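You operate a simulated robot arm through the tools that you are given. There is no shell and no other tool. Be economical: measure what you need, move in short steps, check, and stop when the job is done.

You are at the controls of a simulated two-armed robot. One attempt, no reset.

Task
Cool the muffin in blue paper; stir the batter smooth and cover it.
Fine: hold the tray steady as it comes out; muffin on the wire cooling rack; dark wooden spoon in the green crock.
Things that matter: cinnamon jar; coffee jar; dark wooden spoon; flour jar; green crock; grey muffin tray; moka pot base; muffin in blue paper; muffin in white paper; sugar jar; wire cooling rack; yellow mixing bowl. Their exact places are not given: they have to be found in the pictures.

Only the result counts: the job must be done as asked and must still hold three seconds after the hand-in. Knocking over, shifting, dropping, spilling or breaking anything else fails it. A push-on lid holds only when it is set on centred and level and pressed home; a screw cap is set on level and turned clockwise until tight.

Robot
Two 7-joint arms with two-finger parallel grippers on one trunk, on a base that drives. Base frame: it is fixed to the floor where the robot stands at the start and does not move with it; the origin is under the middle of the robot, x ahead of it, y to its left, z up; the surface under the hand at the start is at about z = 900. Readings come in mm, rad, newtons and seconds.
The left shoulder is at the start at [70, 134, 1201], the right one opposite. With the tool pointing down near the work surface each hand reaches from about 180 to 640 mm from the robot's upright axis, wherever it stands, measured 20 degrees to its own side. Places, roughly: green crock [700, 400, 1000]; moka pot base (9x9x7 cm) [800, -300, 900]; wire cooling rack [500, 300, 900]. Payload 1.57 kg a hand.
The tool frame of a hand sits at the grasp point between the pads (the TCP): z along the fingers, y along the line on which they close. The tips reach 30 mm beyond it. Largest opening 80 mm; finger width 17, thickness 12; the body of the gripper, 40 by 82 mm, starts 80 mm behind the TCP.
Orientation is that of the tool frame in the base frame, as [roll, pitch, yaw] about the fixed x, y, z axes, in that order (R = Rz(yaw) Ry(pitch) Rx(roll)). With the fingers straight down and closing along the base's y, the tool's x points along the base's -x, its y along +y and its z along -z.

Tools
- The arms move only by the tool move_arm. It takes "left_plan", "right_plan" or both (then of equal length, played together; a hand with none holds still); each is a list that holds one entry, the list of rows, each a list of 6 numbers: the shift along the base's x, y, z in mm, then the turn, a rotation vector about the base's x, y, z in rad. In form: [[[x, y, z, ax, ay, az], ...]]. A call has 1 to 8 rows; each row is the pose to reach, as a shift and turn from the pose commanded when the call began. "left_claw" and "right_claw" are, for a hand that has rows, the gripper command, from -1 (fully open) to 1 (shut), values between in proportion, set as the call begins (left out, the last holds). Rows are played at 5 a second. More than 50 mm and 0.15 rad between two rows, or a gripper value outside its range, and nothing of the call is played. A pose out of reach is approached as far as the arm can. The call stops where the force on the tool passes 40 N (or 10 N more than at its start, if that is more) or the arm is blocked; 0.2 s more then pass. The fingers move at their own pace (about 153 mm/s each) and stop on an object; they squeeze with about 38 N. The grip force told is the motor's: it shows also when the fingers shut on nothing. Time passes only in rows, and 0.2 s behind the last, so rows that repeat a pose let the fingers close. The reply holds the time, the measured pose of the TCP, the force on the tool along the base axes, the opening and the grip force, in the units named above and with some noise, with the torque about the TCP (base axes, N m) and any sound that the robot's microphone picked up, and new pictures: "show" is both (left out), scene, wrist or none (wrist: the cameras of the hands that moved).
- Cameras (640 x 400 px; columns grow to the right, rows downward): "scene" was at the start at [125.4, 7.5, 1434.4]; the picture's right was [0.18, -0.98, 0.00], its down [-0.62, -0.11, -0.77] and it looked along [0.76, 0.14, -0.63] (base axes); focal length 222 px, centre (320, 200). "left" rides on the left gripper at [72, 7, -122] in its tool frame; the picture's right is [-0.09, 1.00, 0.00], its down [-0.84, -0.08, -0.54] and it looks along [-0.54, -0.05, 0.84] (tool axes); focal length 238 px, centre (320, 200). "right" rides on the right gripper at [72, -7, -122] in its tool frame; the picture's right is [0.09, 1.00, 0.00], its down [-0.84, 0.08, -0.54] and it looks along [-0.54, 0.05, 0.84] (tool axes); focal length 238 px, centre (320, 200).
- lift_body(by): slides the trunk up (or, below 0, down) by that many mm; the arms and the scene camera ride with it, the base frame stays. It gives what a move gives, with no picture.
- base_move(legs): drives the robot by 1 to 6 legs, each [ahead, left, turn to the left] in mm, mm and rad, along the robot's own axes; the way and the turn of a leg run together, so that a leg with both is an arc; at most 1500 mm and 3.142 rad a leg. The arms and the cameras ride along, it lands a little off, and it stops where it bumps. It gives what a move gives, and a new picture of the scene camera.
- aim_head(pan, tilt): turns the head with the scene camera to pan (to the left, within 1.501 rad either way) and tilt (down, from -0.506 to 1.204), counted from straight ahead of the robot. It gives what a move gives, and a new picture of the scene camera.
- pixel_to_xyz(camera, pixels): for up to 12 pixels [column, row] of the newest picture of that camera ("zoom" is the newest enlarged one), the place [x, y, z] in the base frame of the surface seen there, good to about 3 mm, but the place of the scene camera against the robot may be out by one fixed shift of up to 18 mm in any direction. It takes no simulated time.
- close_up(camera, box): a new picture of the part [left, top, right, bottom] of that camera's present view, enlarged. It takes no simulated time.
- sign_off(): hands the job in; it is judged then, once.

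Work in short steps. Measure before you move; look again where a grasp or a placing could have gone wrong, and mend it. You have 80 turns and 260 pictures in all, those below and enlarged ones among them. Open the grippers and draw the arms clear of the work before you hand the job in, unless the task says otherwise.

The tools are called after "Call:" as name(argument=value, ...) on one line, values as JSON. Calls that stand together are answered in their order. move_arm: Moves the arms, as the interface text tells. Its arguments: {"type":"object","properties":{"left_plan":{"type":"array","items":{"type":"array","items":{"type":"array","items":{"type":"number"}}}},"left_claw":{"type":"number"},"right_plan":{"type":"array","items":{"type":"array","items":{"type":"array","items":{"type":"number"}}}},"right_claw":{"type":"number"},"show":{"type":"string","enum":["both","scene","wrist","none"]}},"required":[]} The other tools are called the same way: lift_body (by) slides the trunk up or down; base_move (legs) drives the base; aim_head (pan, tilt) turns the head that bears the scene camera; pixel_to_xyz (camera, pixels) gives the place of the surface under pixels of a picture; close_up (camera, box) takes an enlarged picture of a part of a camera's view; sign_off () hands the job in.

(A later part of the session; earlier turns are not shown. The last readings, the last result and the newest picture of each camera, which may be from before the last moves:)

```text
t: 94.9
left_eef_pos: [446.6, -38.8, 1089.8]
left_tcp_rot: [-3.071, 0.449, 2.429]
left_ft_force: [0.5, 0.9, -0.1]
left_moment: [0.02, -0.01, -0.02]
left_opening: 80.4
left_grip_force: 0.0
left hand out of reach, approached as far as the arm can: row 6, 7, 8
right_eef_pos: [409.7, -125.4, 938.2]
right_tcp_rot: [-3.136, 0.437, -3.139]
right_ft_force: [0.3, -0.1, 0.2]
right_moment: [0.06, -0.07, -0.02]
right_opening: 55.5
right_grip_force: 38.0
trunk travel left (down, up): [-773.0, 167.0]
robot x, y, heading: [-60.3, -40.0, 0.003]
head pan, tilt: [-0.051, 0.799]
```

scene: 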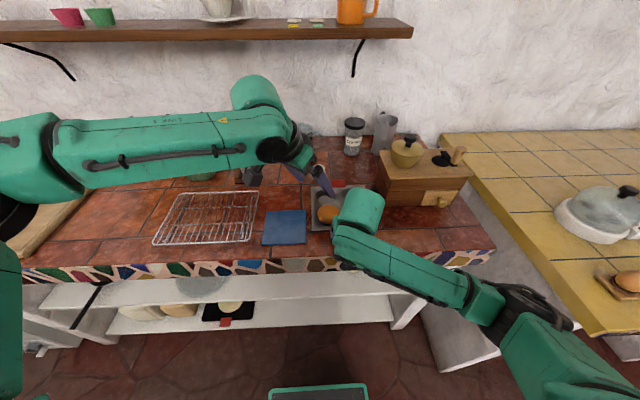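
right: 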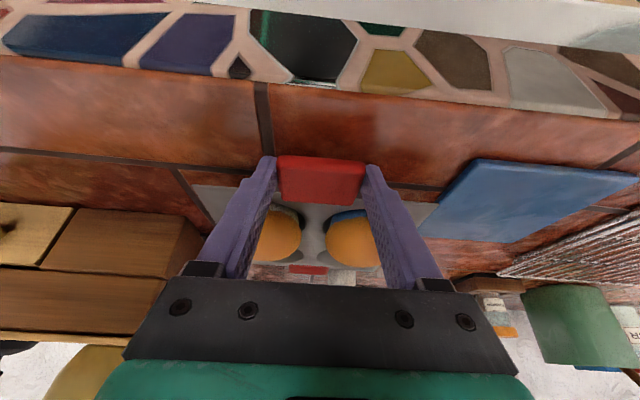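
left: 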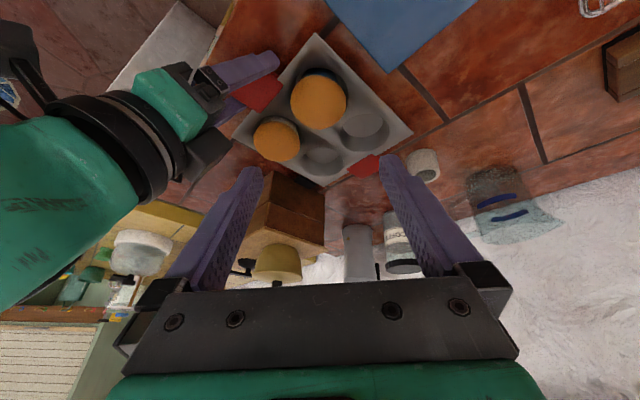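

That works. I proceed toward a point above the muffin, lowering to z≈1020 with opening narrowed to ~70 mm.

Call:
move_arm(left_plan=[[[10, -12, -20, 0, 0, 0], [18, -25, -40, 0, 0, 0], [24, -37, -60, 0, 0, 0], [24, -37, -65, 0, 0, 0]]], show="both")

```text
t: 95.9
left_eef_pos: [442.1, -36.4, 1037.5]
left_tcp_rot: [-3.071, 0.448, 2.43]
left_ft_force: [-0.3, 0.9, -1.0]
left_moment: [-0.03, 0.05, 0.03]
left_opening: 79.9
left_grip_force: 0.0
left hand out of reach, approached as far as the arm can: row 1, 2, 3, 4
right_eef_pos: [409.8, -124.1, 939.2]
right_tcp_rot: [-3.136, 0.438, -3.137]
right_ft_force: [-0.1, 0.1, 1.1]
right_moment: [0.0, -0.08, -0.02]
right_opening: 55.7
right_grip_force: 38.2
trunk travel left (down, up): [-773.0, 167.0]
robot x, y, heading: [-59.3, -37.9, 0.002]
head pan, tilt: [-0.051, 0.799]
```

scene: 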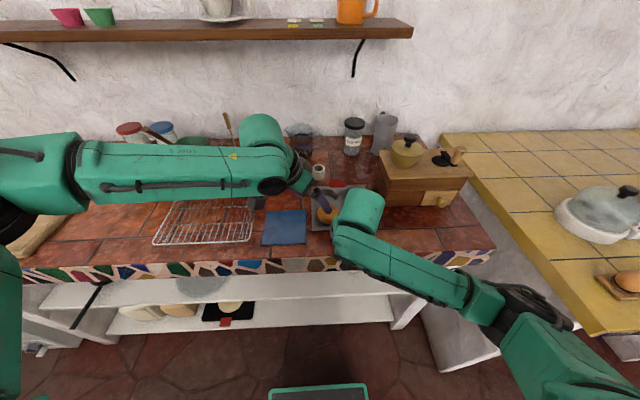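
left: 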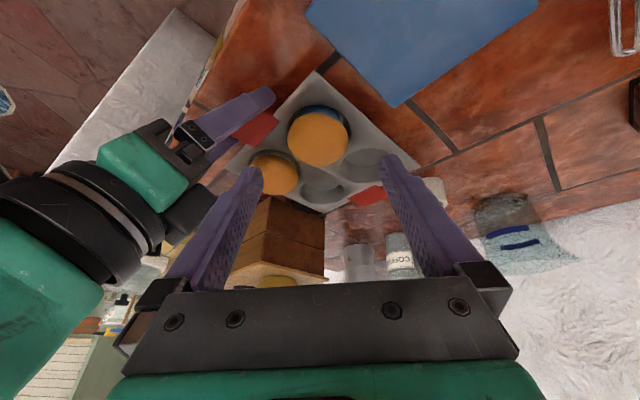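

Short by ~50 mm. I release the tray handle, raise both hands, and shift the base 105 mm right and 20 mm ahead.

Call:
move_arm(right_plan=[[[0, 0, 0, 0, 0, 0], [0, 0, 0, 0, 0, 0], [-3, 0, 30, 0, 0, 0], [-8, 0, 60, 0, 0, 0], [-10, 0, 95, 0, 0, 0]]], left_plan=[[[0, 0, 10, 0, 0, 0], [0, 0, 20, 0, 0, 0], [0, 0, 30, 0, 0, 0], [0, 0, 40, 0, 0, 0], [0, 0, 50, 0, 0, 0]]], right_claw=-1, show="none")

Call:
base_move(legs=[[20, -105, 0]])

Call:
move_arm(right_plan=[[[0, 35, 0, 0, 0, 0], [-5, 70, 0, 0, 0, 0], [-10, 103, 0, 0, 0, 0], [-10, 103, 0, 0, 0, 0]]], left_plan=[[[0, 25, 0, 0, 0, 0], [0, 45, 0, 0, 0, 0], [5, 60, 0, 0, 0, 0], [5, 60, 0, 0, 0, 0]]], show="both")

```text
t: 97.1
left_eef_pos: [443.1, -36.5, 1086.2]
left_tcp_rot: [-3.07, 0.445, 2.429]
left_ft_force: [-0.7, 1.1, 0.0]
left_moment: [0.02, 0.01, 0.03]
left_opening: 80.1
left_grip_force: 0.1
right_eef_pos: [399.5, -124.6, 1030.8]
right_tcp_rot: [-3.136, 0.436, -3.14]
right_ft_force: [-0.5, 0.0, 0.1]
right_moment: [-0.02, -0.03, 0.01]
right_opening: 79.9
right_grip_force: 0.1
trunk travel left (down, up): [-773.0, 167.0]
robot x, y, heading: [-58.6, -37.5, 0.002]
head pan, tilt: [-0.051, 0.799]
```

```text
t: 98.3
left_eef_pos: [463.1, -139.0, 1085.1]
left_tcp_rot: [-3.07, 0.448, 2.429]
left_ft_force: [0.3, -0.2, -0.6]
left_moment: [0.01, -0.03, -0.02]
left_opening: 80.1
left_grip_force: 0.0
right_eef_pos: [418.3, -228.8, 1031.4]
right_tcp_rot: [-3.136, 0.438, -3.137]
right_ft_force: [-0.3, 1.0, -0.4]
right_moment: [-0.01, 0.0, 0.01]
right_opening: 80.4
right_grip_force: 0.0
trunk travel left (down, up): [-773.0, 167.0]
robot x, y, heading: [-34.4, -140.5, 0.004]
head pan, tilt: [-0.051, 0.799]
```

scene: 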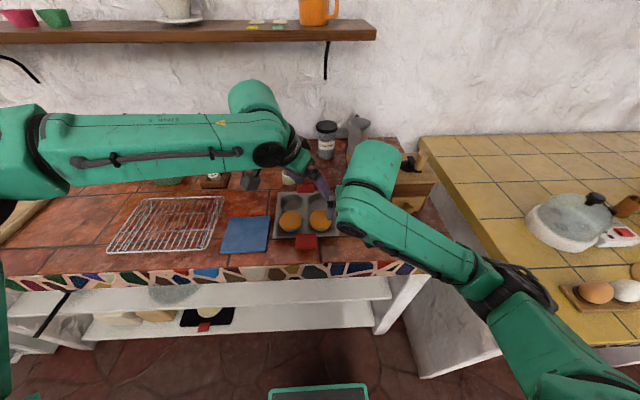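

```text
t: 99.3
left_eef_pos: [468.2, -79.6, 1086.0]
left_tcp_rot: [-3.071, 0.447, 2.426]
left_ft_force: [0.3, -0.2, 0.1]
left_moment: [0.0, 0.0, 0.03]
left_opening: 79.7
left_grip_force: 0.1
right_eef_pos: [411.5, -126.7, 1032.2]
right_tcp_rot: [-3.136, 0.438, -3.14]
right_ft_force: [0.2, 0.1, 1.1]
right_moment: [0.04, 0.01, -0.03]
right_opening: 80.2
right_grip_force: 0.1
trunk travel left (down, up): [-773.0, 167.0]
robot x, y, heading: [-41.3, -143.2, 0.003]
head pan, tilt: [-0.051, 0.799]
```

scene: 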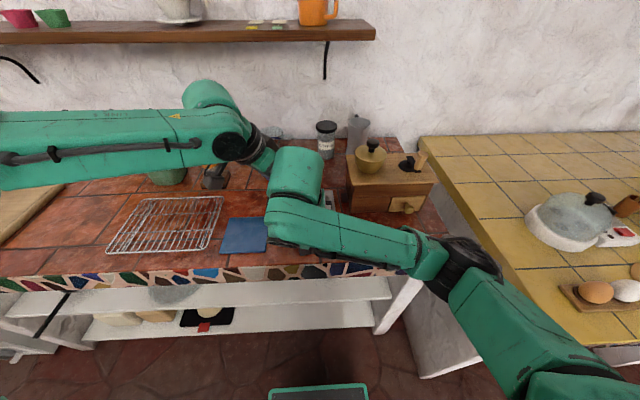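
right: 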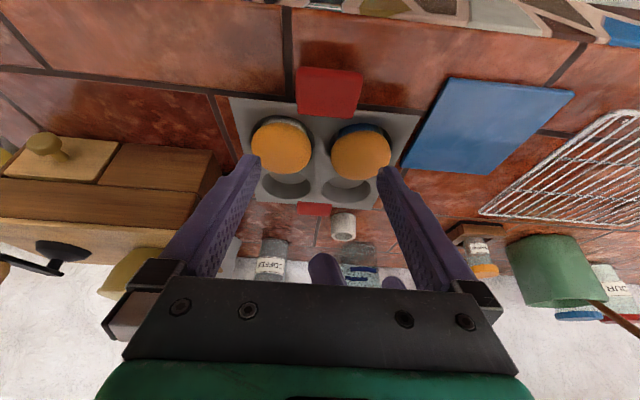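
left: 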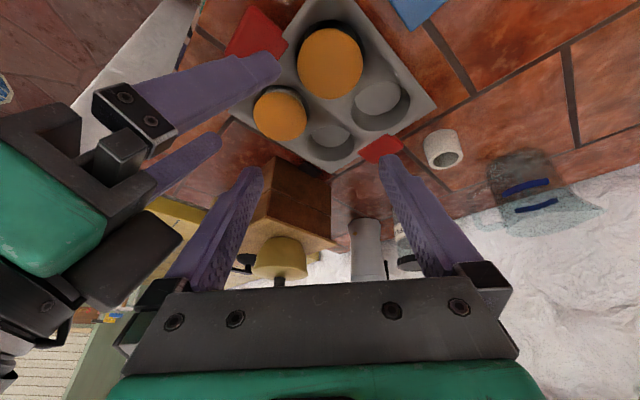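

Both poses are now reachable. The right hand descends on the front handle and grips again; the left holds.

Call:
move_arm(right_plan=[[[-2, 2, -40, 0, 0, 0], [-2, 2, -75, 0, 0, 0], [-2, 2, -94, 0, 0, 0], [-2, 2, -94, 0, 0, 0]]], show="none")

Call:
move_arm(right_plan=[[[0, 0, 0, 0, 0, 0], [0, 0, 0, 0, 0, 0], [0, 0, 0, 0, 0, 0]]], right_claw=1, left_plan=[[[2, 0, -15, 0, 0, 0], [4, 0, -30, 0, 0, 0], [4, 0, -45, 0, 0, 0]]], left_claw=-0.75, show="wrist")

```text
t: 100.3
left_eef_pos: [467.7, -80.9, 1085.5]
left_tcp_rot: [-3.071, 0.446, 2.427]
left_ft_force: [0.0, 0.1, -0.7]
left_moment: [-0.01, 0.01, 0.0]
left_opening: 79.9
left_grip_force: 0.2
right_eef_pos: [408.0, -125.3, 937.2]
right_tcp_rot: [-3.136, 0.438, -3.139]
right_ft_force: [-0.5, 0.6, 0.5]
right_moment: [0.01, -0.01, 0.01]
right_opening: 80.3
right_grip_force: 0.1
trunk travel left (down, up): [-773.0, 167.0]
robot x, y, heading: [-37.3, -146.5, 0.003]
head pan, tilt: [-0.051, 0.799]
```

```text
t: 101.1
left_eef_pos: [470.8, -82.1, 1037.7]
left_tcp_rot: [-3.071, 0.446, 2.427]
left_ft_force: [-0.5, -0.5, -0.3]
left_moment: [0.01, -0.02, 0.04]
left_opening: 70.0
left_grip_force: 0.0
right_eef_pos: [409.0, -125.4, 936.7]
right_tcp_rot: [-3.136, 0.437, -3.138]
right_ft_force: [-1.6, 0.6, 0.1]
right_moment: [0.21, -0.1, 0.19]
right_opening: 55.5
right_grip_force: 37.8
trunk travel left (down, up): [-773.0, 167.0]
robot x, y, heading: [-39.8, -140.1, 0.004]
head pan, tilt: [-0.051, 0.799]
```

right: 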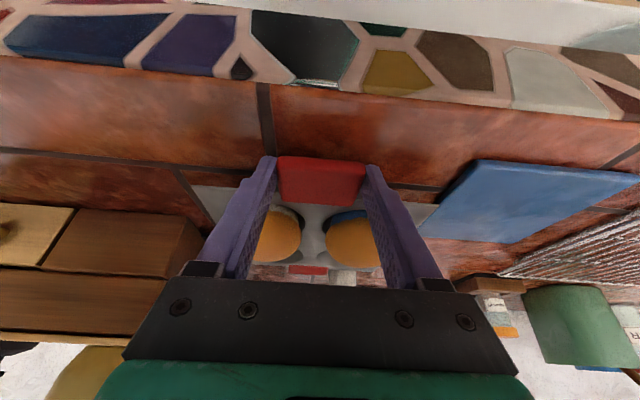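
left: 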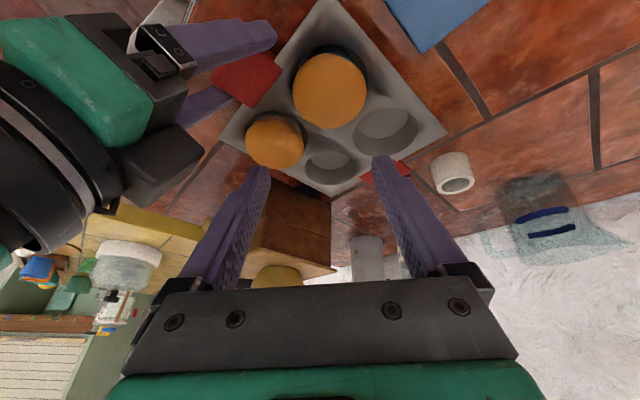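

Tray gripped. I measure the blue muffin with the left wrist camera (at (330,90)).

Call:
pixel_to_xyz(camera="left", pixels=[[330, 90], [295, 90], [366, 90], [330, 58], [330, 125], [330, 105], [350, 140], [290, 120], [275, 140]])

Call:
close_up(camera="left", box=[230, 20, 430, 180])

```text
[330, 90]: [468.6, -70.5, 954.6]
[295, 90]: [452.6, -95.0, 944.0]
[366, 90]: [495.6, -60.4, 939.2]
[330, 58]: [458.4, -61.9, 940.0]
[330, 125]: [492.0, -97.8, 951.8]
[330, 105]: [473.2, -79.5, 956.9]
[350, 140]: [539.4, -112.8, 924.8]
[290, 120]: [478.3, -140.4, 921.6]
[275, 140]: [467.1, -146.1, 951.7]
```

```text
2.50 times, centred on (330, 100) of left
```

zoom: 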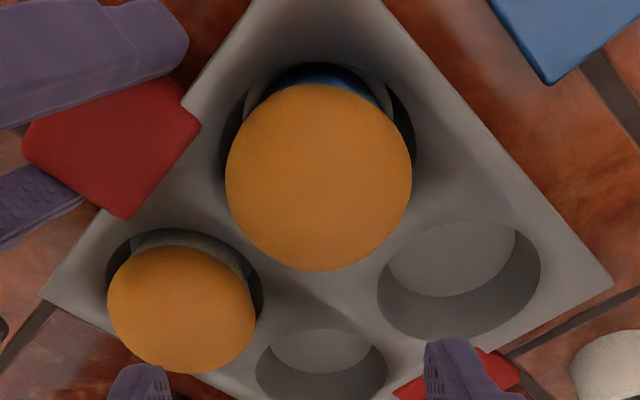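

Muffin centre ≈ (475,−79). I align (−2,+10) and descend to TCP z≈960 with tips just above the tray.

Call:
move_arm(left_plan=[[[-2, 10, -20, 0, 0, 0], [-2, 10, -45, 0, 0, 0], [-2, 10, -65, 0, 0, 0], [-2, 10, -77, 0, 0, 0], [-2, 10, -77, 0, 0, 0]]], show="wrist")

Call:
close_up(camera="right", box=[220, 150, 420, 290])

```text
t: 102.3
left_eef_pos: [469.1, -71.5, 962.2]
left_tcp_rot: [-3.07, 0.449, 2.427]
left_ft_force: [-0.2, 0.2, 1.0]
left_moment: [0.02, -0.02, -0.03]
left_opening: 70.2
left_grip_force: 0.0
right_eef_pos: [409.4, -125.0, 937.6]
right_tcp_rot: [-3.136, 0.438, -3.14]
right_ft_force: [-0.1, 0.2, 0.4]
right_moment: [0.12, -0.07, 0.11]
right_opening: 55.5
right_grip_force: 38.1
trunk travel left (down, up): [-773.0, 167.0]
robot x, y, heading: [-36.3, -142.9, 0.006]
head pan, tilt: [-0.051, 0.799]
```

left: 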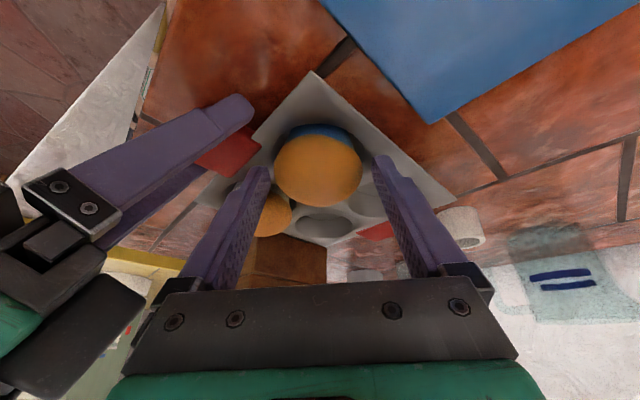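

```text
2.86 times, centred on (320, 220) of right
```

zoom: 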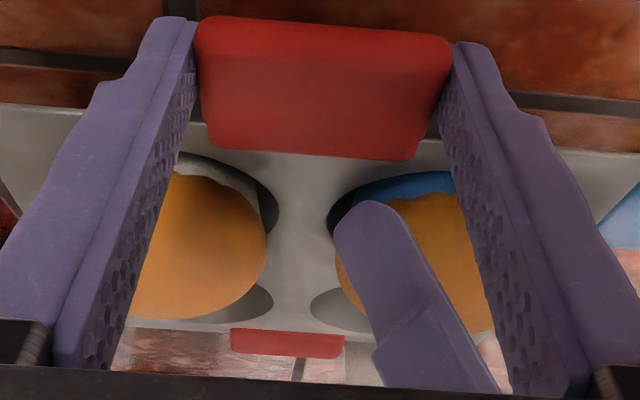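

Muffin sits between the fingertips and the blue paper is visible. Close the left gripper.

Call:
move_arm(left_plan=[[[0, 0, 0, 0, 0, 0], [0, 0, 0, 0, 0, 0], [0, 0, 0, 0, 0, 0]]], left_claw=1, show="wrist")

```text
t: 103.1
left_eef_pos: [471.7, -71.8, 963.3]
left_tcp_rot: [-3.07, 0.448, 2.427]
left_ft_force: [-1.5, -0.6, 2.3]
left_moment: [-0.08, 0.09, -0.03]
left_opening: 57.8
left_grip_force: 37.8
right_eef_pos: [407.3, -125.1, 938.1]
right_tcp_rot: [-3.136, 0.438, -3.14]
right_ft_force: [0.9, 0.2, -0.7]
right_moment: [0.11, -0.16, 0.15]
right_opening: 55.6
right_grip_force: 37.7
trunk travel left (down, up): [-773.0, 167.0]
robot x, y, heading: [-36.9, -145.4, 0.001]
head pan, tilt: [-0.051, 0.799]
```

left: 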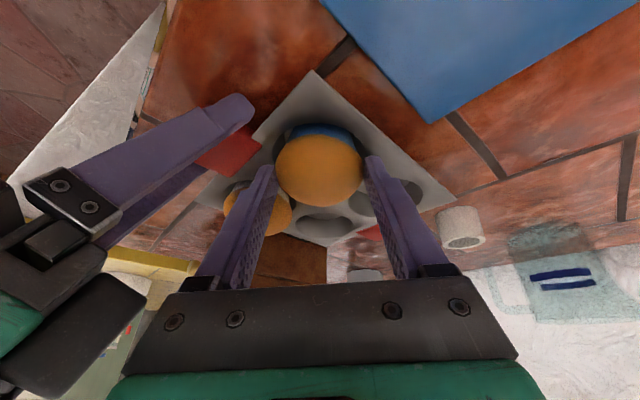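

Gripped the muffin (57.8 mm, 38 N). Lift straight up slowly with the right hand holding the tray.

Call:
move_arm(left_plan=[[[0, 0, 6, 0, 0, 0], [0, 0, 14, 0, 0, 0], [0, 0, 24, 0, 0, 0], [0, 0, 36, 0, 0, 0], [0, 0, 50, 0, 0, 0], [0, 0, 66, 0, 0, 0], [0, 0, 82, 0, 0, 0]]], show="both")

```text
t: 104.7
left_eef_pos: [468.4, -71.0, 1045.7]
left_tcp_rot: [-3.07, 0.45, 2.428]
left_ft_force: [-0.1, 0.4, -0.1]
left_moment: [0.01, -0.01, 0.0]
left_opening: 56.6
left_grip_force: 38.0
right_eef_pos: [408.9, -125.6, 937.2]
right_tcp_rot: [-3.136, 0.439, -3.139]
right_ft_force: [0.7, 0.5, -0.6]
right_moment: [0.06, -0.03, 0.03]
right_opening: 55.7
right_grip_force: 38.0
trunk travel left (down, up): [-773.0, 167.0]
robot x, y, heading: [-33.6, -142.8, 0.005]
head pan, tilt: [-0.051, 0.799]
```

scene: 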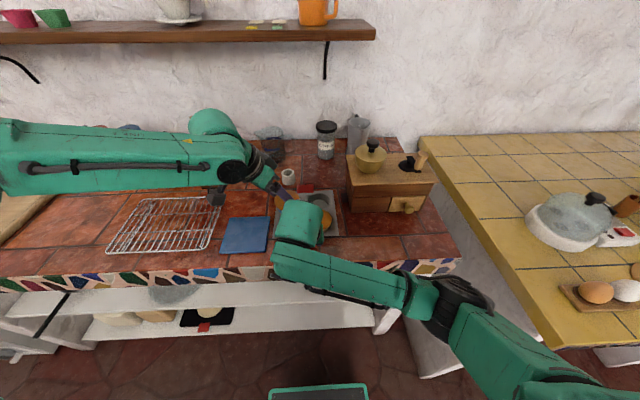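
left: 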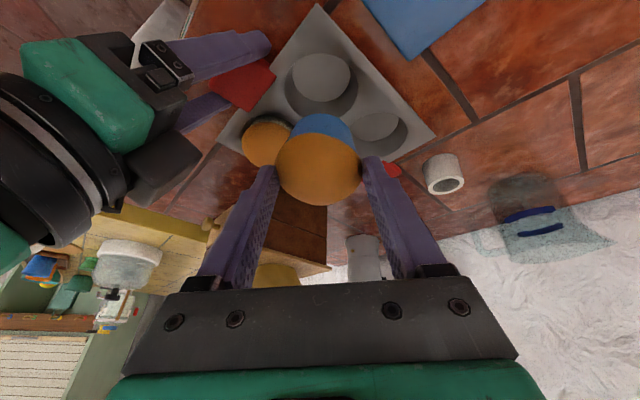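

The muffin is out and the tray stayed put. Release the tray, raise the right hand, then drive the base left toward the rack.

Call:
move_arm(right_plan=[[[0, 0, 0, 0, 0, 0], [0, 0, 0, 0, 0, 0], [-3, 0, 30, 0, 0, 0], [-10, -5, 65, 0, 0, 0], [-20, -20, 110, 0, 0, 0], [-20, -50, 140, 0, 0, 0], [-20, -90, 160, 0, 0, 0]]], right_claw=-1, show="none")

Call:
base_move(legs=[[25, 290, 0]])

Call:
move_arm(left_plan=[[[0, 0, 0, 0, 0, 0]]], show="wrist")

```text
t: 106.3
left_eef_pos: [469.2, -72.5, 1045.3]
left_tcp_rot: [-3.073, 0.447, 2.427]
left_ft_force: [-0.6, 0.3, -0.6]
left_moment: [0.01, -0.01, 0.0]
left_opening: 56.3
left_grip_force: 37.9
right_eef_pos: [386.3, -216.9, 1097.3]
right_tcp_rot: [-3.138, 0.438, -3.139]
right_ft_force: [-1.0, -0.3, -0.4]
right_moment: [0.03, -0.02, 0.02]
right_opening: 80.1
right_grip_force: 0.0
trunk travel left (down, up): [-773.0, 167.0]
robot x, y, heading: [-37.6, -141.1, 0.002]
head pan, tilt: [-0.051, 0.799]
```

```text
t: 108.3
left_eef_pos: [494.6, 214.1, 1045.0]
left_tcp_rot: [-3.072, 0.446, 2.426]
left_ft_force: [-0.4, 0.2, -0.6]
left_moment: [0.01, 0.01, -0.03]
left_opening: 56.1
left_grip_force: 37.4
right_eef_pos: [412.7, 70.2, 1097.5]
right_tcp_rot: [-3.138, 0.44, -3.14]
right_ft_force: [0.6, 0.1, 0.2]
right_moment: [0.03, 0.01, 0.0]
right_opening: 80.2
right_grip_force: 0.0
trunk travel left (down, up): [-773.0, 167.0]
robot x, y, heading: [-11.6, 144.5, 0.004]
head pan, tilt: [-0.051, 0.799]
```

scene: 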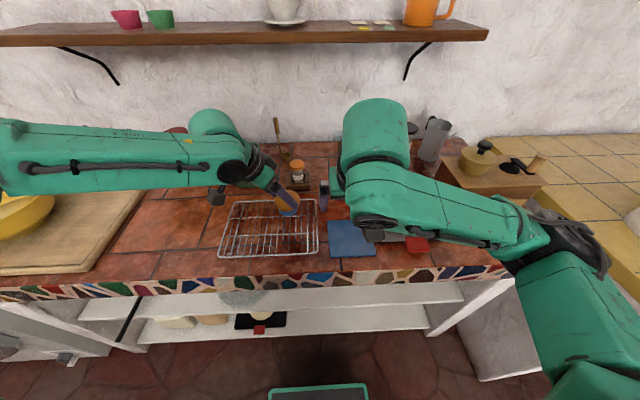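

```text
t: 108.7
left_eef_pos: [494.0, 215.0, 1044.4]
left_tcp_rot: [-3.07, 0.448, 2.427]
left_ft_force: [-0.2, -0.4, -0.9]
left_moment: [0.02, -0.01, 0.01]
left_opening: 56.5
left_grip_force: 37.6
right_eef_pos: [411.9, 72.1, 1097.6]
right_tcp_rot: [-3.136, 0.439, -3.139]
right_ft_force: [-0.7, -0.9, 0.6]
right_moment: [0.0, -0.01, 0.0]
right_opening: 80.2
right_grip_force: 0.1
trunk travel left (down, up): [-773.0, 167.0]
robot x, y, heading: [-10.5, 141.9, -0.002]
head pan, tilt: [-0.051, 0.799]
```

left: 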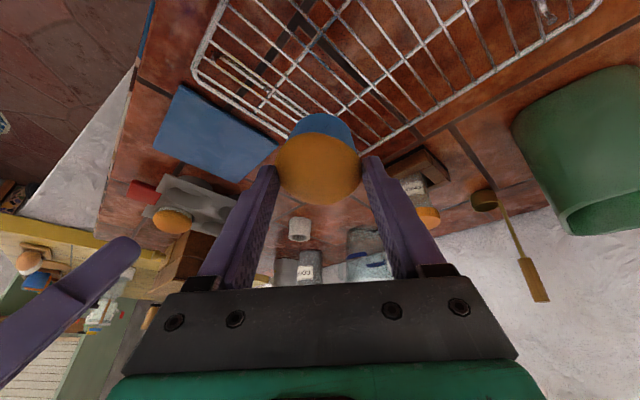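

The muffin is above the rack's right part. I measure the rack's edge and top height with the wrist camera.

Call:
pixel_to_xyz(camera="left", pixels=[[194, 72], [240, 104], [283, 133], [372, 150], [440, 128], [300, 75], [405, 90], [338, 125], [338, 118]])

Call:
close_up(camera="left", box=[180, 0, 460, 190])

```text
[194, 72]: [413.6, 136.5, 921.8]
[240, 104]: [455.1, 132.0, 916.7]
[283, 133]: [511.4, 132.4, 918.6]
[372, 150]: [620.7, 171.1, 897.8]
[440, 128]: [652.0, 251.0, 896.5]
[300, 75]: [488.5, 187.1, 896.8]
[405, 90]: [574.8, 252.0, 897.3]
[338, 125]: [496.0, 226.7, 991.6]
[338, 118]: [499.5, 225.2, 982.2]
```

```text
2.11 times, centred on (320, 95) of left
```

zoom: 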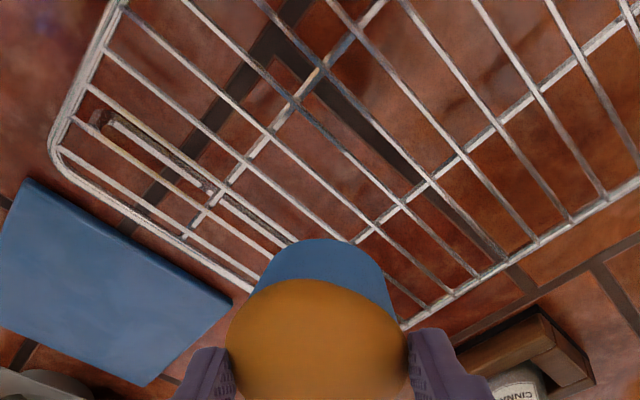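

Rack spans x 413–605, y>132, top z≈920. I shift 25 mm further onto the rack and descend to just above contact.

Call:
move_arm(left_plan=[[[2, 15, -15, 0, 0, 0], [5, 25, -35, 0, 0, 0], [5, 25, -55, 0, 0, 0], [5, 25, -62, 0, 0, 0], [5, 25, -66, 0, 0, 0]]], show="both")

Call:
close_up(camera="scene", box=[210, 160, 340, 270])

```text
t: 109.9
left_eef_pos: [498.4, 239.5, 985.2]
left_tcp_rot: [-3.077, 0.461, 2.427]
left_ft_force: [2.7, 3.9, 28.2]
left_moment: [-0.56, -0.03, 0.03]
left_opening: 55.9
left_grip_force: 38.5
right_eef_pos: [407.8, 72.6, 1099.7]
right_tcp_rot: [-3.135, 0.442, -3.14]
right_ft_force: [-0.1, 0.6, 0.2]
right_moment: [0.03, 0.03, 0.03]
right_opening: 80.2
right_grip_force: 0.0
trunk travel left (down, up): [-773.0, 167.0]
robot x, y, heading: [-9.3, 140.8, -0.003]
head pan, tilt: [-0.051, 0.799]
```

scene: 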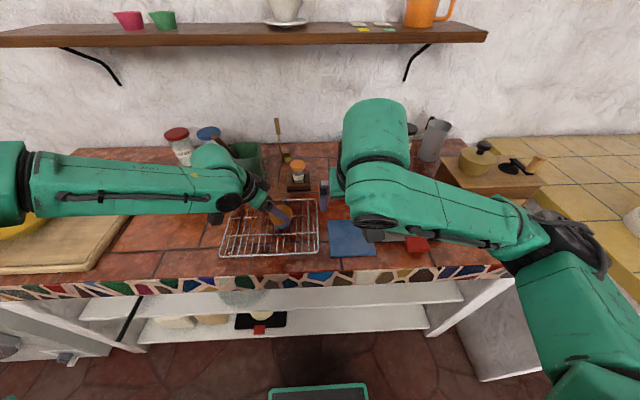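
left: 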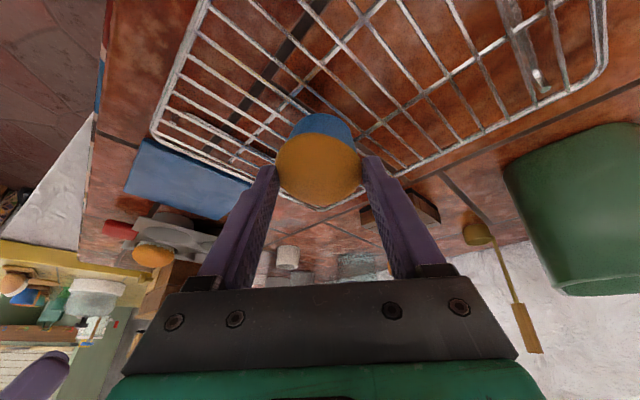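

```text
3.64 times, centred on (275, 215) of scene
```

zoom: 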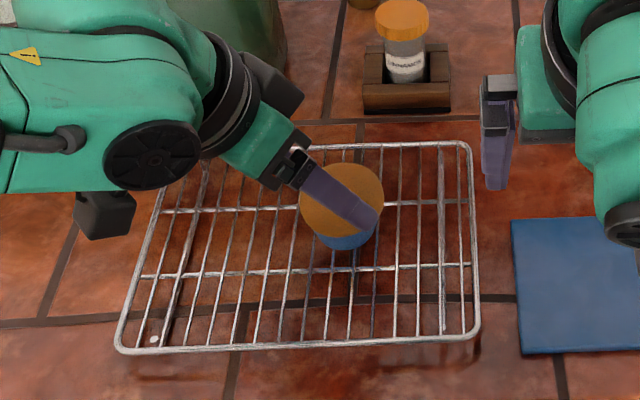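

Muffin touches the rack (28 N). I relax the push by 5 mm, open, and withdraw along the tool axis.

Call:
move_arm(left_plan=[[[0, 0, 3, 0, 0, 0], [0, 0, 6, 0, 0, 0], [0, 0, 6, 0, 0, 0]]], show="none")

Call:
move_arm(left_plan=[[[0, 0, 0, 0, 0, 0], [0, 0, 0, 0, 0, 0], [0, 0, 0, 0, 0, 0], [-6, 7, 18, 0, 0, 0], [-16, 20, 50, 0, 0, 0], [-26, 32, 85, 0, 0, 0], [-36, 44, 115, 0, 0, 0]]], left_claw=-0.8, show="both")

Call:
close_up(camera="scene", box=[210, 160, 340, 270])

```text
t: 110.7
left_eef_pos: [497.9, 240.4, 984.4]
left_tcp_rot: [-3.071, 0.446, 2.426]
left_ft_force: [5.1, -0.5, 17.2]
left_moment: [-0.53, -0.28, 0.15]
left_opening: 56.3
left_grip_force: 38.0
right_eef_pos: [410.3, 72.2, 1096.8]
right_tcp_rot: [-3.138, 0.438, -3.14]
right_ft_force: [0.1, 0.2, 0.1]
right_moment: [0.01, 0.0, 0.03]
right_opening: 80.0
right_grip_force: 0.0
trunk travel left (down, up): [-773.0, 167.0]
robot x, y, heading: [-15.1, 142.6, 0.007]
head pan, tilt: [-0.051, 0.799]
```

```text
t: 112.3
left_eef_pos: [463.2, 283.4, 1100.0]
left_tcp_rot: [-3.07, 0.446, 2.426]
left_ft_force: [0.1, 0.0, -0.4]
left_moment: [0.0, 0.02, -0.01]
left_opening: 72.0
left_grip_force: 0.0
right_eef_pos: [411.2, 73.5, 1098.3]
right_tcp_rot: [-3.137, 0.438, -3.141]
right_ft_force: [-0.1, 0.1, 0.5]
right_moment: [-0.01, -0.02, -0.04]
right_opening: 79.7
right_grip_force: 0.0
trunk travel left (down, up): [-773.0, 167.0]
robot x, y, heading: [-13.6, 147.9, 0.005]
head pan, tilt: [-0.051, 0.799]
```

scene: 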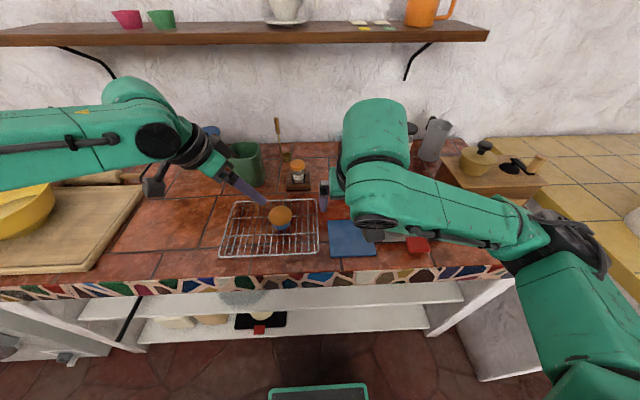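
left: 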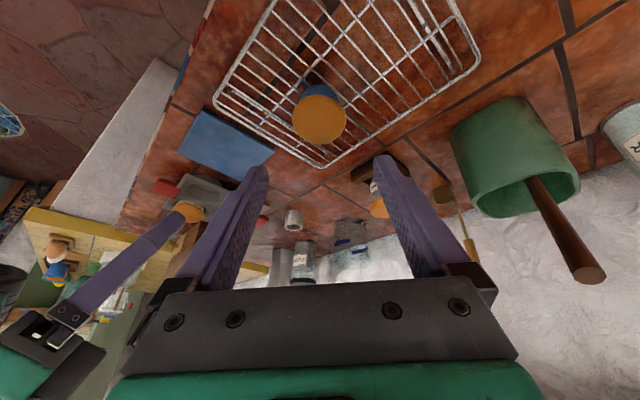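

```text
3.64 times, centred on (275, 215) of scene
```

zoom: 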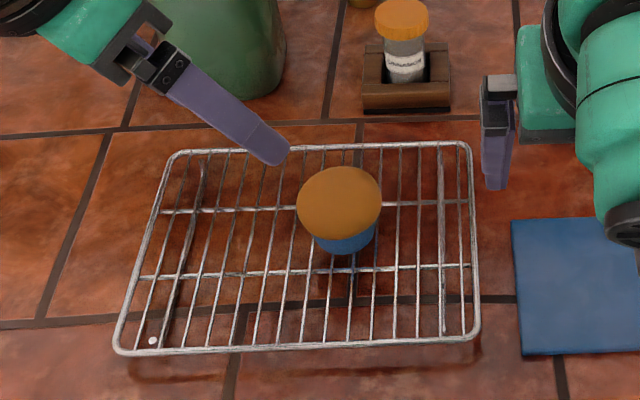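

The muffin stands upright on the rack. Next the lid: I reorient the left hand to a 45° forward tilt, raise the right hand, and back off before lowering the trunk.

Call:
move_arm(left_plan=[[[-8, 2, 8, -0.011, -0.0575, 0.125], [-16, 4, 16, -0.022, -0.115, 0.25], [-24, 6, 24, -0.0325, -0.1725, 0.375], [-32, 8, 32, -0.043, -0.23, 0.5], [-40, 10, 40, -0.054, -0.2875, 0.625], [-48, 12, 48, -0.065, -0.345, 0.75]]], right_plan=[[[0, 0, 25, 0, 0, 0], [0, 0, 50, 0, 0, 0], [0, 0, 75, 0, 0, 0], [0, 0, 100, 0, 0, 0], [0, 0, 125, 0, 0, 0], [0, 0, 150, 0, 0, 0]]], left_claw=-0.6, show="none")

Call:
base_move(legs=[[-300, 140, 0]])

Call:
lift_body(by=-300)

Call:
aim_head(pan=0.2, tilt=0.5)

```text
t: 113.7
left_eef_pos: [434.9, 276.0, 1126.5]
left_tcp_rot: [3.087, 0.637, 2.815]
left_ft_force: [-0.7, -0.4, -0.3]
left_moment: [0.0, 0.02, 0.04]
left_opening: 63.9
left_grip_force: 0.1
left hand out of reach, approached as far as the arm can: row 4, 5, 6
right_eef_pos: [412.1, 72.6, 1248.0]
right_tcp_rot: [-3.137, 0.435, -3.139]
right_ft_force: [0.2, 0.0, -0.7]
right_moment: [0.01, 0.0, -0.02]
right_opening: 80.2
right_grip_force: 0.1
trunk travel left (down, up): [-773.0, 167.0]
robot x, y, heading: [-10.5, 145.4, 0.001]
head pan, tilt: [-0.051, 0.799]
```

```text
t: 115.8
left_eef_pos: [135.7, 409.4, 1125.6]
left_tcp_rot: [3.087, 0.636, 2.814]
left_ft_force: [-0.2, -0.5, 0.0]
left_moment: [0.02, 0.0, 0.0]
left_opening: 64.1
left_grip_force: 0.0
right_eef_pos: [114.0, 207.7, 1248.6]
right_tcp_rot: [-3.138, 0.437, 3.141]
right_ft_force: [-0.5, 0.5, 0.6]
right_moment: [-0.03, 0.0, 0.0]
right_opening: 80.0
right_grip_force: 0.1
trunk travel left (down, up): [-773.0, 167.0]
robot x, y, heading: [-311.1, 281.4, -0.002]
head pan, tilt: [-0.051, 0.799]
```

scene: 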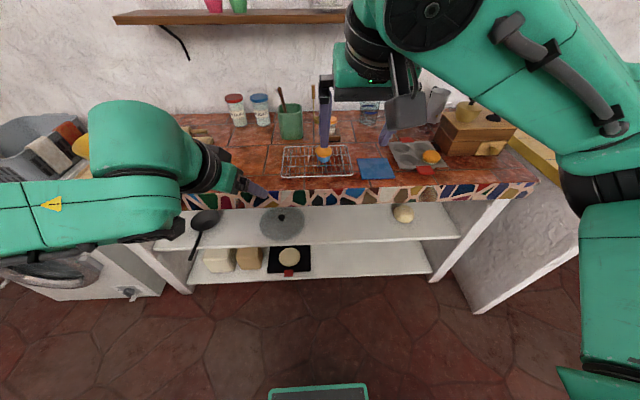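

```text
t: 118.8
left_eef_pos: [135.5, 410.4, 825.8]
left_tcp_rot: [3.086, 0.637, 2.815]
left_ft_force: [0.4, 0.3, 0.2]
left_moment: [-0.01, -0.01, -0.01]
left_opening: 64.0
left_grip_force: 0.0
right_eef_pos: [111.2, 209.1, 948.8]
right_tcp_rot: [-3.138, 0.438, 3.141]
right_ft_force: [0.8, 0.6, 0.0]
right_moment: [0.0, -0.01, -0.01]
right_opening: 79.7
right_grip_force: 0.1
trunk travel left (down, up): [-473.0, 467.0]
robot x, y, heading: [-313.4, 282.5, 0.002]
head pan, tilt: [-0.051, 0.799]
```

```text
t: 119.7
left_eef_pos: [134.8, 410.7, 826.2]
left_tcp_rot: [3.087, 0.637, 2.813]
left_ft_force: [0.0, 0.3, 0.3]
left_moment: [-0.01, 0.0, 0.04]
left_opening: 64.1
left_grip_force: 0.1
right_eef_pos: [111.9, 209.0, 948.1]
right_tcp_rot: [-3.136, 0.44, -3.141]
right_ft_force: [-0.1, 0.2, -0.4]
right_moment: [-0.05, 0.02, -0.01]
right_opening: 80.0
right_grip_force: 0.1
trunk travel left (down, up): [-473.0, 467.0]
robot x, y, heading: [-314.0, 282.2, 0.001]
head pan, tilt: [0.201, 0.499]
```

scene: 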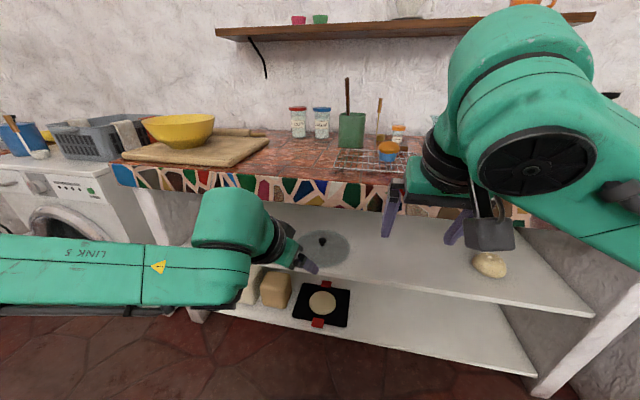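

The hand couldn't fully reorient while folded. I extend it forward/down (in the free space before the counter) while completing the 45° tilt.

Call:
move_arm(left_plan=[[[25, 5, -25, 0, 0, 0], [45, 8, -50, -0.02, -0.04, 0.08], [65, 10, -75, -0.035, -0.07, 0.15], [80, 12, -100, -0.05, -0.105, 0.22], [90, 14, -125, -0.068, -0.141, 0.296], [90, 14, -125, -0.068, -0.141, 0.296]]], show="both")

```text
t: 121.0
left_eef_pos: [222.9, 424.1, 700.2]
left_tcp_rot: [-3.138, 0.789, -3.133]
left_ft_force: [-0.3, -0.2, 0.0]
left_moment: [-0.03, 0.0, 0.0]
left_opening: 64.1
left_grip_force: 0.0
right_eef_pos: [112.7, 209.1, 948.5]
right_tcp_rot: [-3.137, 0.439, -3.141]
right_ft_force: [-0.1, 0.2, -0.1]
right_moment: [0.01, 0.01, 0.0]
right_opening: 80.2
right_grip_force: 0.0
trunk travel left (down, up): [-473.0, 467.0]
robot x, y, heading: [-311.4, 282.8, 0.002]
head pan, tilt: [0.201, 0.499]
```

scene: 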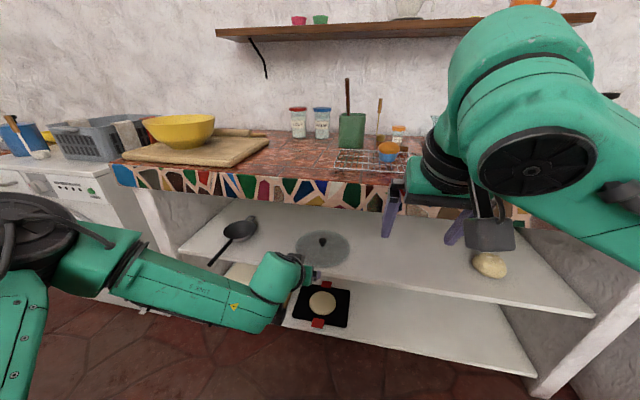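
left: 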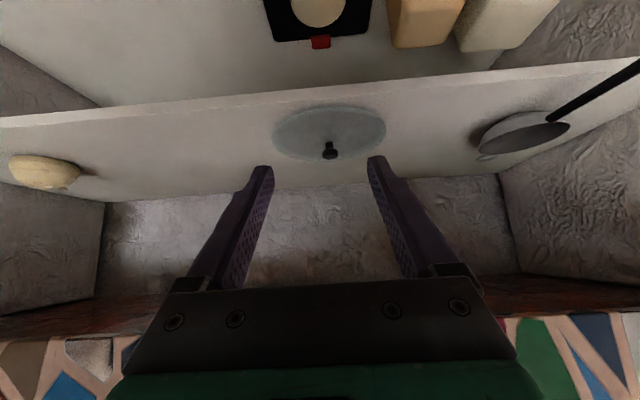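

Perfect 45° tilt. The lid with knob is at (330,150) in the wrist view; I measure.

Call:
close_up(camera="left", box=[250, 90, 410, 190])

Call:
pixel_to_xyz(camera="left", pixels=[[330, 155], [330, 149], [323, 155], [337, 155], [272, 130], [386, 132], [325, 108], [325, 162], [330, 143], [320, 100], [200, 310]])

```text
4.00 times, centred on (330, 140) of left
```

zoom: 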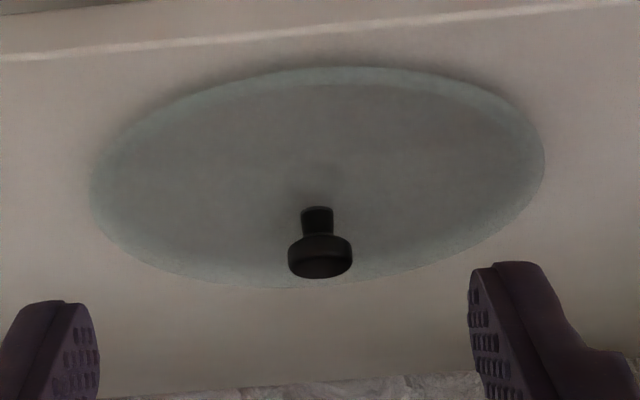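

```text
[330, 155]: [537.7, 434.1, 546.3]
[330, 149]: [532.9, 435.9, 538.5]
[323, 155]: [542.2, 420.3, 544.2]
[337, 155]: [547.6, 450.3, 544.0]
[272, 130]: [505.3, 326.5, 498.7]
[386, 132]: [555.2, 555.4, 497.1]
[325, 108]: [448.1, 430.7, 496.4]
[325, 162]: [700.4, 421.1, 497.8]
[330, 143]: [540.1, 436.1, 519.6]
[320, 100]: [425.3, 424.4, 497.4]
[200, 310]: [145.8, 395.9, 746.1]
```

Knob head centre ≈ (545,435,538). I lower the hand 45 mm more, then drive 200 mm ahead so the hand enters between shelf and counter.

Call:
move_arm(left_plan=[[[0, 4, -20, 0, 0, 0], [0, 8, -45, 0, 0, 0]]], show="none")

Call:
base_move(legs=[[200, 0, 0]])

Call:
move_arm(left_plan=[[[10, 0, -8, 0, 0, 0], [20, 0, -15, 0, 0, 0]]], show="wrist")

```text
t: 121.7
left_eef_pos: [223.5, 432.9, 655.8]
left_tcp_rot: [-3.136, 0.788, -3.135]
left_ft_force: [1.1, 0.6, 0.5]
left_moment: [-0.02, 0.01, -0.03]
left_opening: 64.0
left_grip_force: 0.0
right_eef_pos: [111.9, 209.0, 947.8]
right_tcp_rot: [-3.138, 0.437, 3.139]
right_ft_force: [0.9, -0.4, 1.2]
right_moment: [0.02, -0.02, -0.01]
right_opening: 79.9
right_grip_force: 0.0
trunk travel left (down, up): [-473.0, 467.0]
robot x, y, heading: [-309.8, 280.1, 0.001]
head pan, tilt: [0.201, 0.499]
```

```text
t: 123.2
left_eef_pos: [423.4, 433.3, 657.4]
left_tcp_rot: [-3.138, 0.784, -3.133]
left_ft_force: [0.3, 0.1, -0.4]
left_moment: [0.01, 0.01, -0.02]
left_opening: 63.8
left_grip_force: 0.0
right_eef_pos: [312.9, 209.7, 948.6]
right_tcp_rot: [-3.137, 0.436, -3.14]
right_ft_force: [0.1, -0.1, -0.5]
right_moment: [-0.02, 0.01, 0.0]
right_opening: 80.3
right_grip_force: 0.1
trunk travel left (down, up): [-473.0, 467.0]
robot x, y, heading: [-112.3, 281.5, -0.001]
head pan, tilt: [0.201, 0.499]
```

scene: 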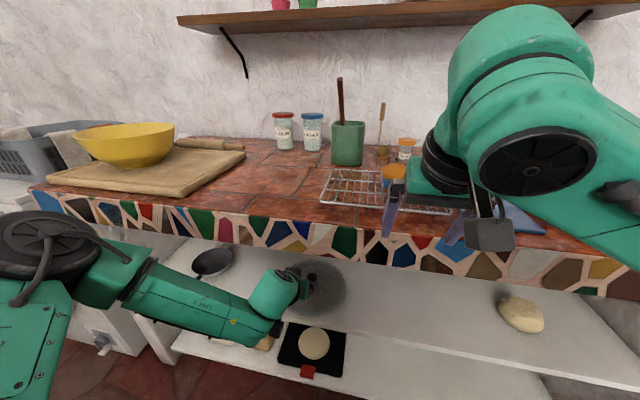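

```text
t: 123.8
left_eef_pos: [443.1, 433.5, 640.3]
left_tcp_rot: [-3.139, 0.785, -3.134]
left_ft_force: [-0.1, -0.2, 0.1]
left_moment: [-0.01, 0.0, -0.03]
left_opening: 64.0
left_grip_force: 0.0
right_eef_pos: [312.0, 209.7, 948.1]
right_tcp_rot: [-3.137, 0.436, -3.141]
right_ft_force: [-0.1, 0.4, 0.1]
right_moment: [-0.01, 0.02, 0.0]
right_opening: 80.0
right_grip_force: 0.1
trunk travel left (down, up): [-473.0, 467.0]
robot x, y, heading: [-108.8, 283.6, 0.005]
head pan, tilt: [0.201, 0.499]
```

left: 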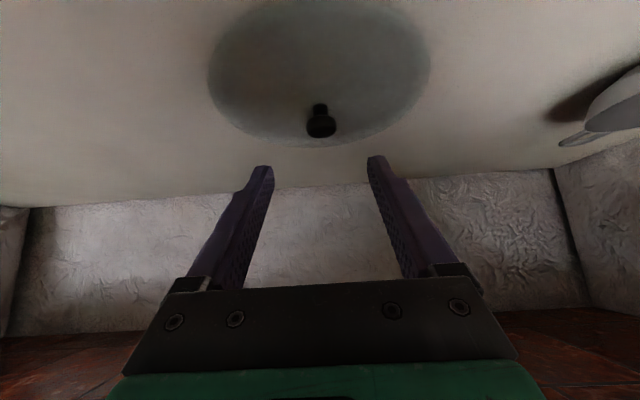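

Call:
pixel_to_xyz(camera="left", pixels=[[321, 120], [307, 126], [335, 126], [321, 134], [320, 107], [208, 65], [430, 60], [320, 146], [321, 113]])

Call:
close_up(camera="left", box=[260, 70, 380, 160])

```text
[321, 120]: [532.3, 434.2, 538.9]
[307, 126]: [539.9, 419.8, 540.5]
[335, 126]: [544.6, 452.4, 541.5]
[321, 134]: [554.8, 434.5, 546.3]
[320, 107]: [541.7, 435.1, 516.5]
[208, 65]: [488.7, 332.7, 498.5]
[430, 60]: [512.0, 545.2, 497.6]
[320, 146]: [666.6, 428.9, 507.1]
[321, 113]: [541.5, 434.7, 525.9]
```

```text
4.44 times, centred on (320, 115) of left
```

zoom: 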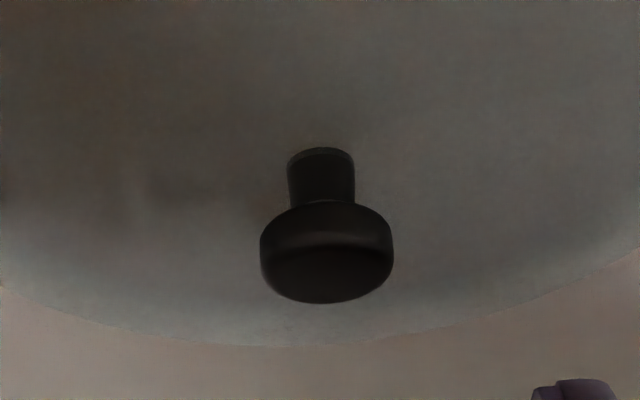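

Knob centre ≈ (548,436), head z 531–547. I advance along the tool axis to grip it.

Call:
move_arm(left_plan=[[[25, 1, -24, 0, 0, 0], [50, 2, -48, 0, 0, 0], [70, 2, -68, 0, 0, 0], [86, 2, -83, 0, 0, 0], [97, 2, -93, 0, 0, 0], [97, 2, -93, 0, 0, 0]]], show="wrist")

Call:
close_up(camera="left", box=[220, 100, 420, 240])

```text
t: 125.2
left_eef_pos: [483.3, 471.9, 616.1]
left_tcp_rot: [-3.138, 0.785, -3.133]
left_ft_force: [-0.2, 1.3, -0.1]
left_moment: [0.03, 0.04, 0.01]
left_opening: 64.0
left_grip_force: 0.0
left hand out of reach, approached as far as the arm can: row 1, 2, 3, 4, 5, 6
right_eef_pos: [311.7, 209.5, 948.9]
right_tcp_rot: [-3.137, 0.438, -3.139]
right_ft_force: [0.3, -0.4, 0.7]
right_moment: [0.0, -0.01, 0.0]
right_opening: 79.8
right_grip_force: 0.0
trunk travel left (down, up): [-473.0, 467.0]
robot x, y, heading: [-114.5, 279.2, -0.001]
head pan, tilt: [0.201, 0.499]
```

left: 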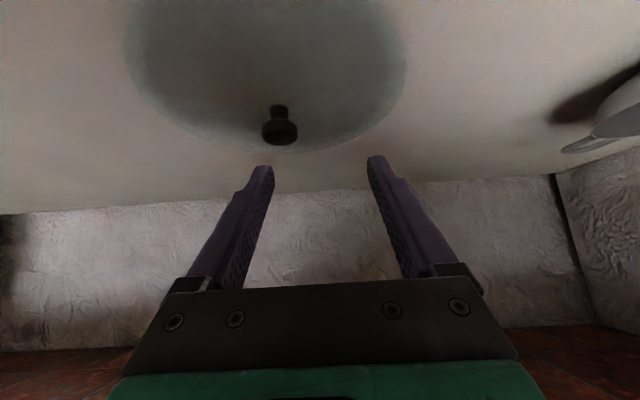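

```text
2.86 times, centred on (320, 170) of left
```

zoom: 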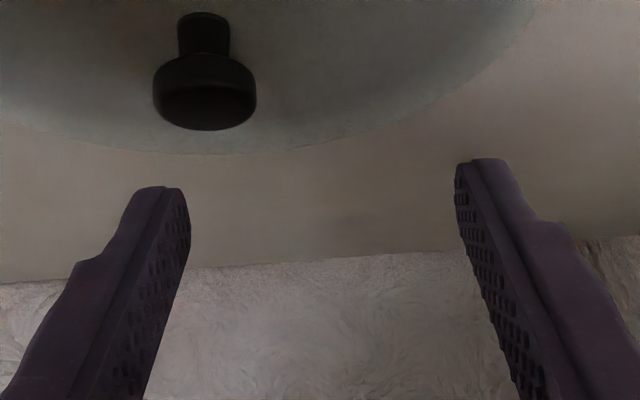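

The arm runs out of reach, so I'll use trunk and base: return the hand to its reachable pose, raise the right hand clear of the counter, lower the trunk.

Call:
move_arm(left_plan=[[[-20, -18, 12, 0, 0, 0], [-40, -36, 24, 0, 0, 0], [-40, -36, 24, 0, 0, 0], [-40, -36, 24, 0, 0, 0]]], right_plan=[[[-10, -15, 40, 0, 0, 0], [-20, -30, 80, 0, 0, 0], [-20, -45, 120, 0, 0, 0], [-20, -60, 155, 0, 0, 0]]], show="none")

Call:
lift_body(by=-90)

Call:
move_arm(left_plan=[[[0, 0, 0, 0, 0, 0]]], show="both")

```text
t: 126.2
left_eef_pos: [442.5, 437.2, 640.4]
left_tcp_rot: [-3.139, 0.786, -3.134]
left_ft_force: [-0.3, -0.5, -0.3]
left_moment: [-0.02, -0.01, 0.01]
left_opening: 64.1
left_grip_force: 0.2
right_eef_pos: [294.4, 149.0, 1103.3]
right_tcp_rot: [-3.139, 0.437, -3.14]
right_ft_force: [-0.5, 0.7, -0.5]
right_moment: [0.0, -0.03, 0.0]
right_opening: 80.2
right_grip_force: 0.0
trunk travel left (down, up): [-473.0, 467.0]
robot x, y, heading: [-113.9, 280.2, 0.004]
head pan, tilt: [0.201, 0.499]
```

```text
t: 127.5
left_eef_pos: [442.4, 436.9, 550.3]
left_tcp_rot: [-3.138, 0.786, -3.133]
left_ft_force: [-0.3, -0.6, 1.0]
left_moment: [0.02, -0.03, -0.02]
left_opening: 64.1
left_grip_force: 0.2
right_eef_pos: [294.1, 149.6, 1013.6]
right_tcp_rot: [-3.135, 0.439, -3.14]
right_ft_force: [-0.1, 0.4, 1.4]
right_moment: [0.05, 0.0, -0.01]
right_opening: 79.6
right_grip_force: 0.0
trunk travel left (down, up): [-383.0, 557.0]
robot x, y, heading: [-111.5, 284.8, 0.002]
head pan, tilt: [0.201, 0.499]
```

```text
t: 127.9
left_eef_pos: [442.8, 436.5, 551.7]
left_tcp_rot: [-3.138, 0.787, -3.132]
left_ft_force: [-0.5, -0.5, 0.6]
left_moment: [-0.02, -0.01, 0.0]
left_opening: 64.1
left_grip_force: 0.1
right_eef_pos: [292.9, 149.4, 1014.1]
right_tcp_rot: [-3.137, 0.438, -3.138]
right_ft_force: [-1.2, 0.0, -0.1]
right_moment: [0.0, -0.03, 0.01]
right_opening: 80.2
right_grip_force: 0.1
trunk travel left (down, up): [-383.0, 557.0]
robot x, y, heading: [-111.8, 281.7, 0.001]
head pan, tilt: [0.201, 0.499]
5 turns are left
```

scene: 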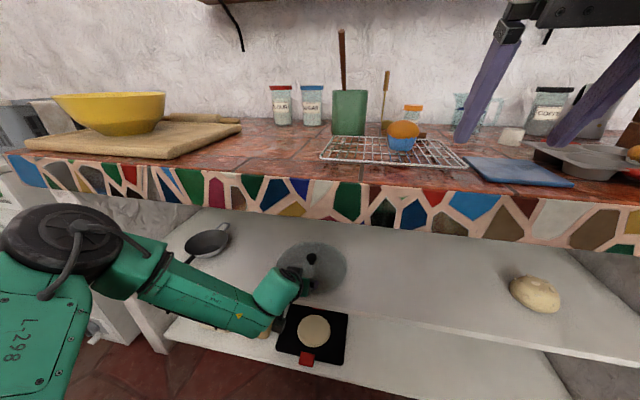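
left: 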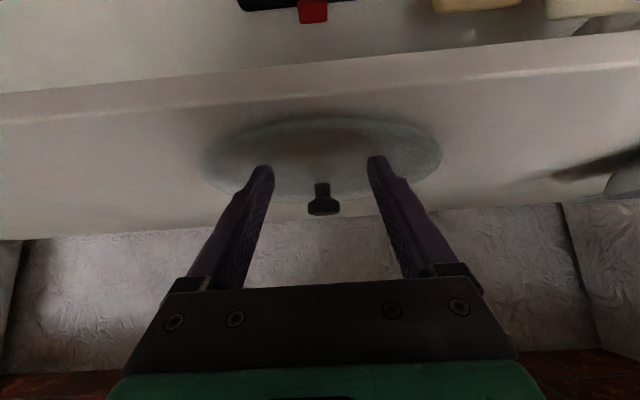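

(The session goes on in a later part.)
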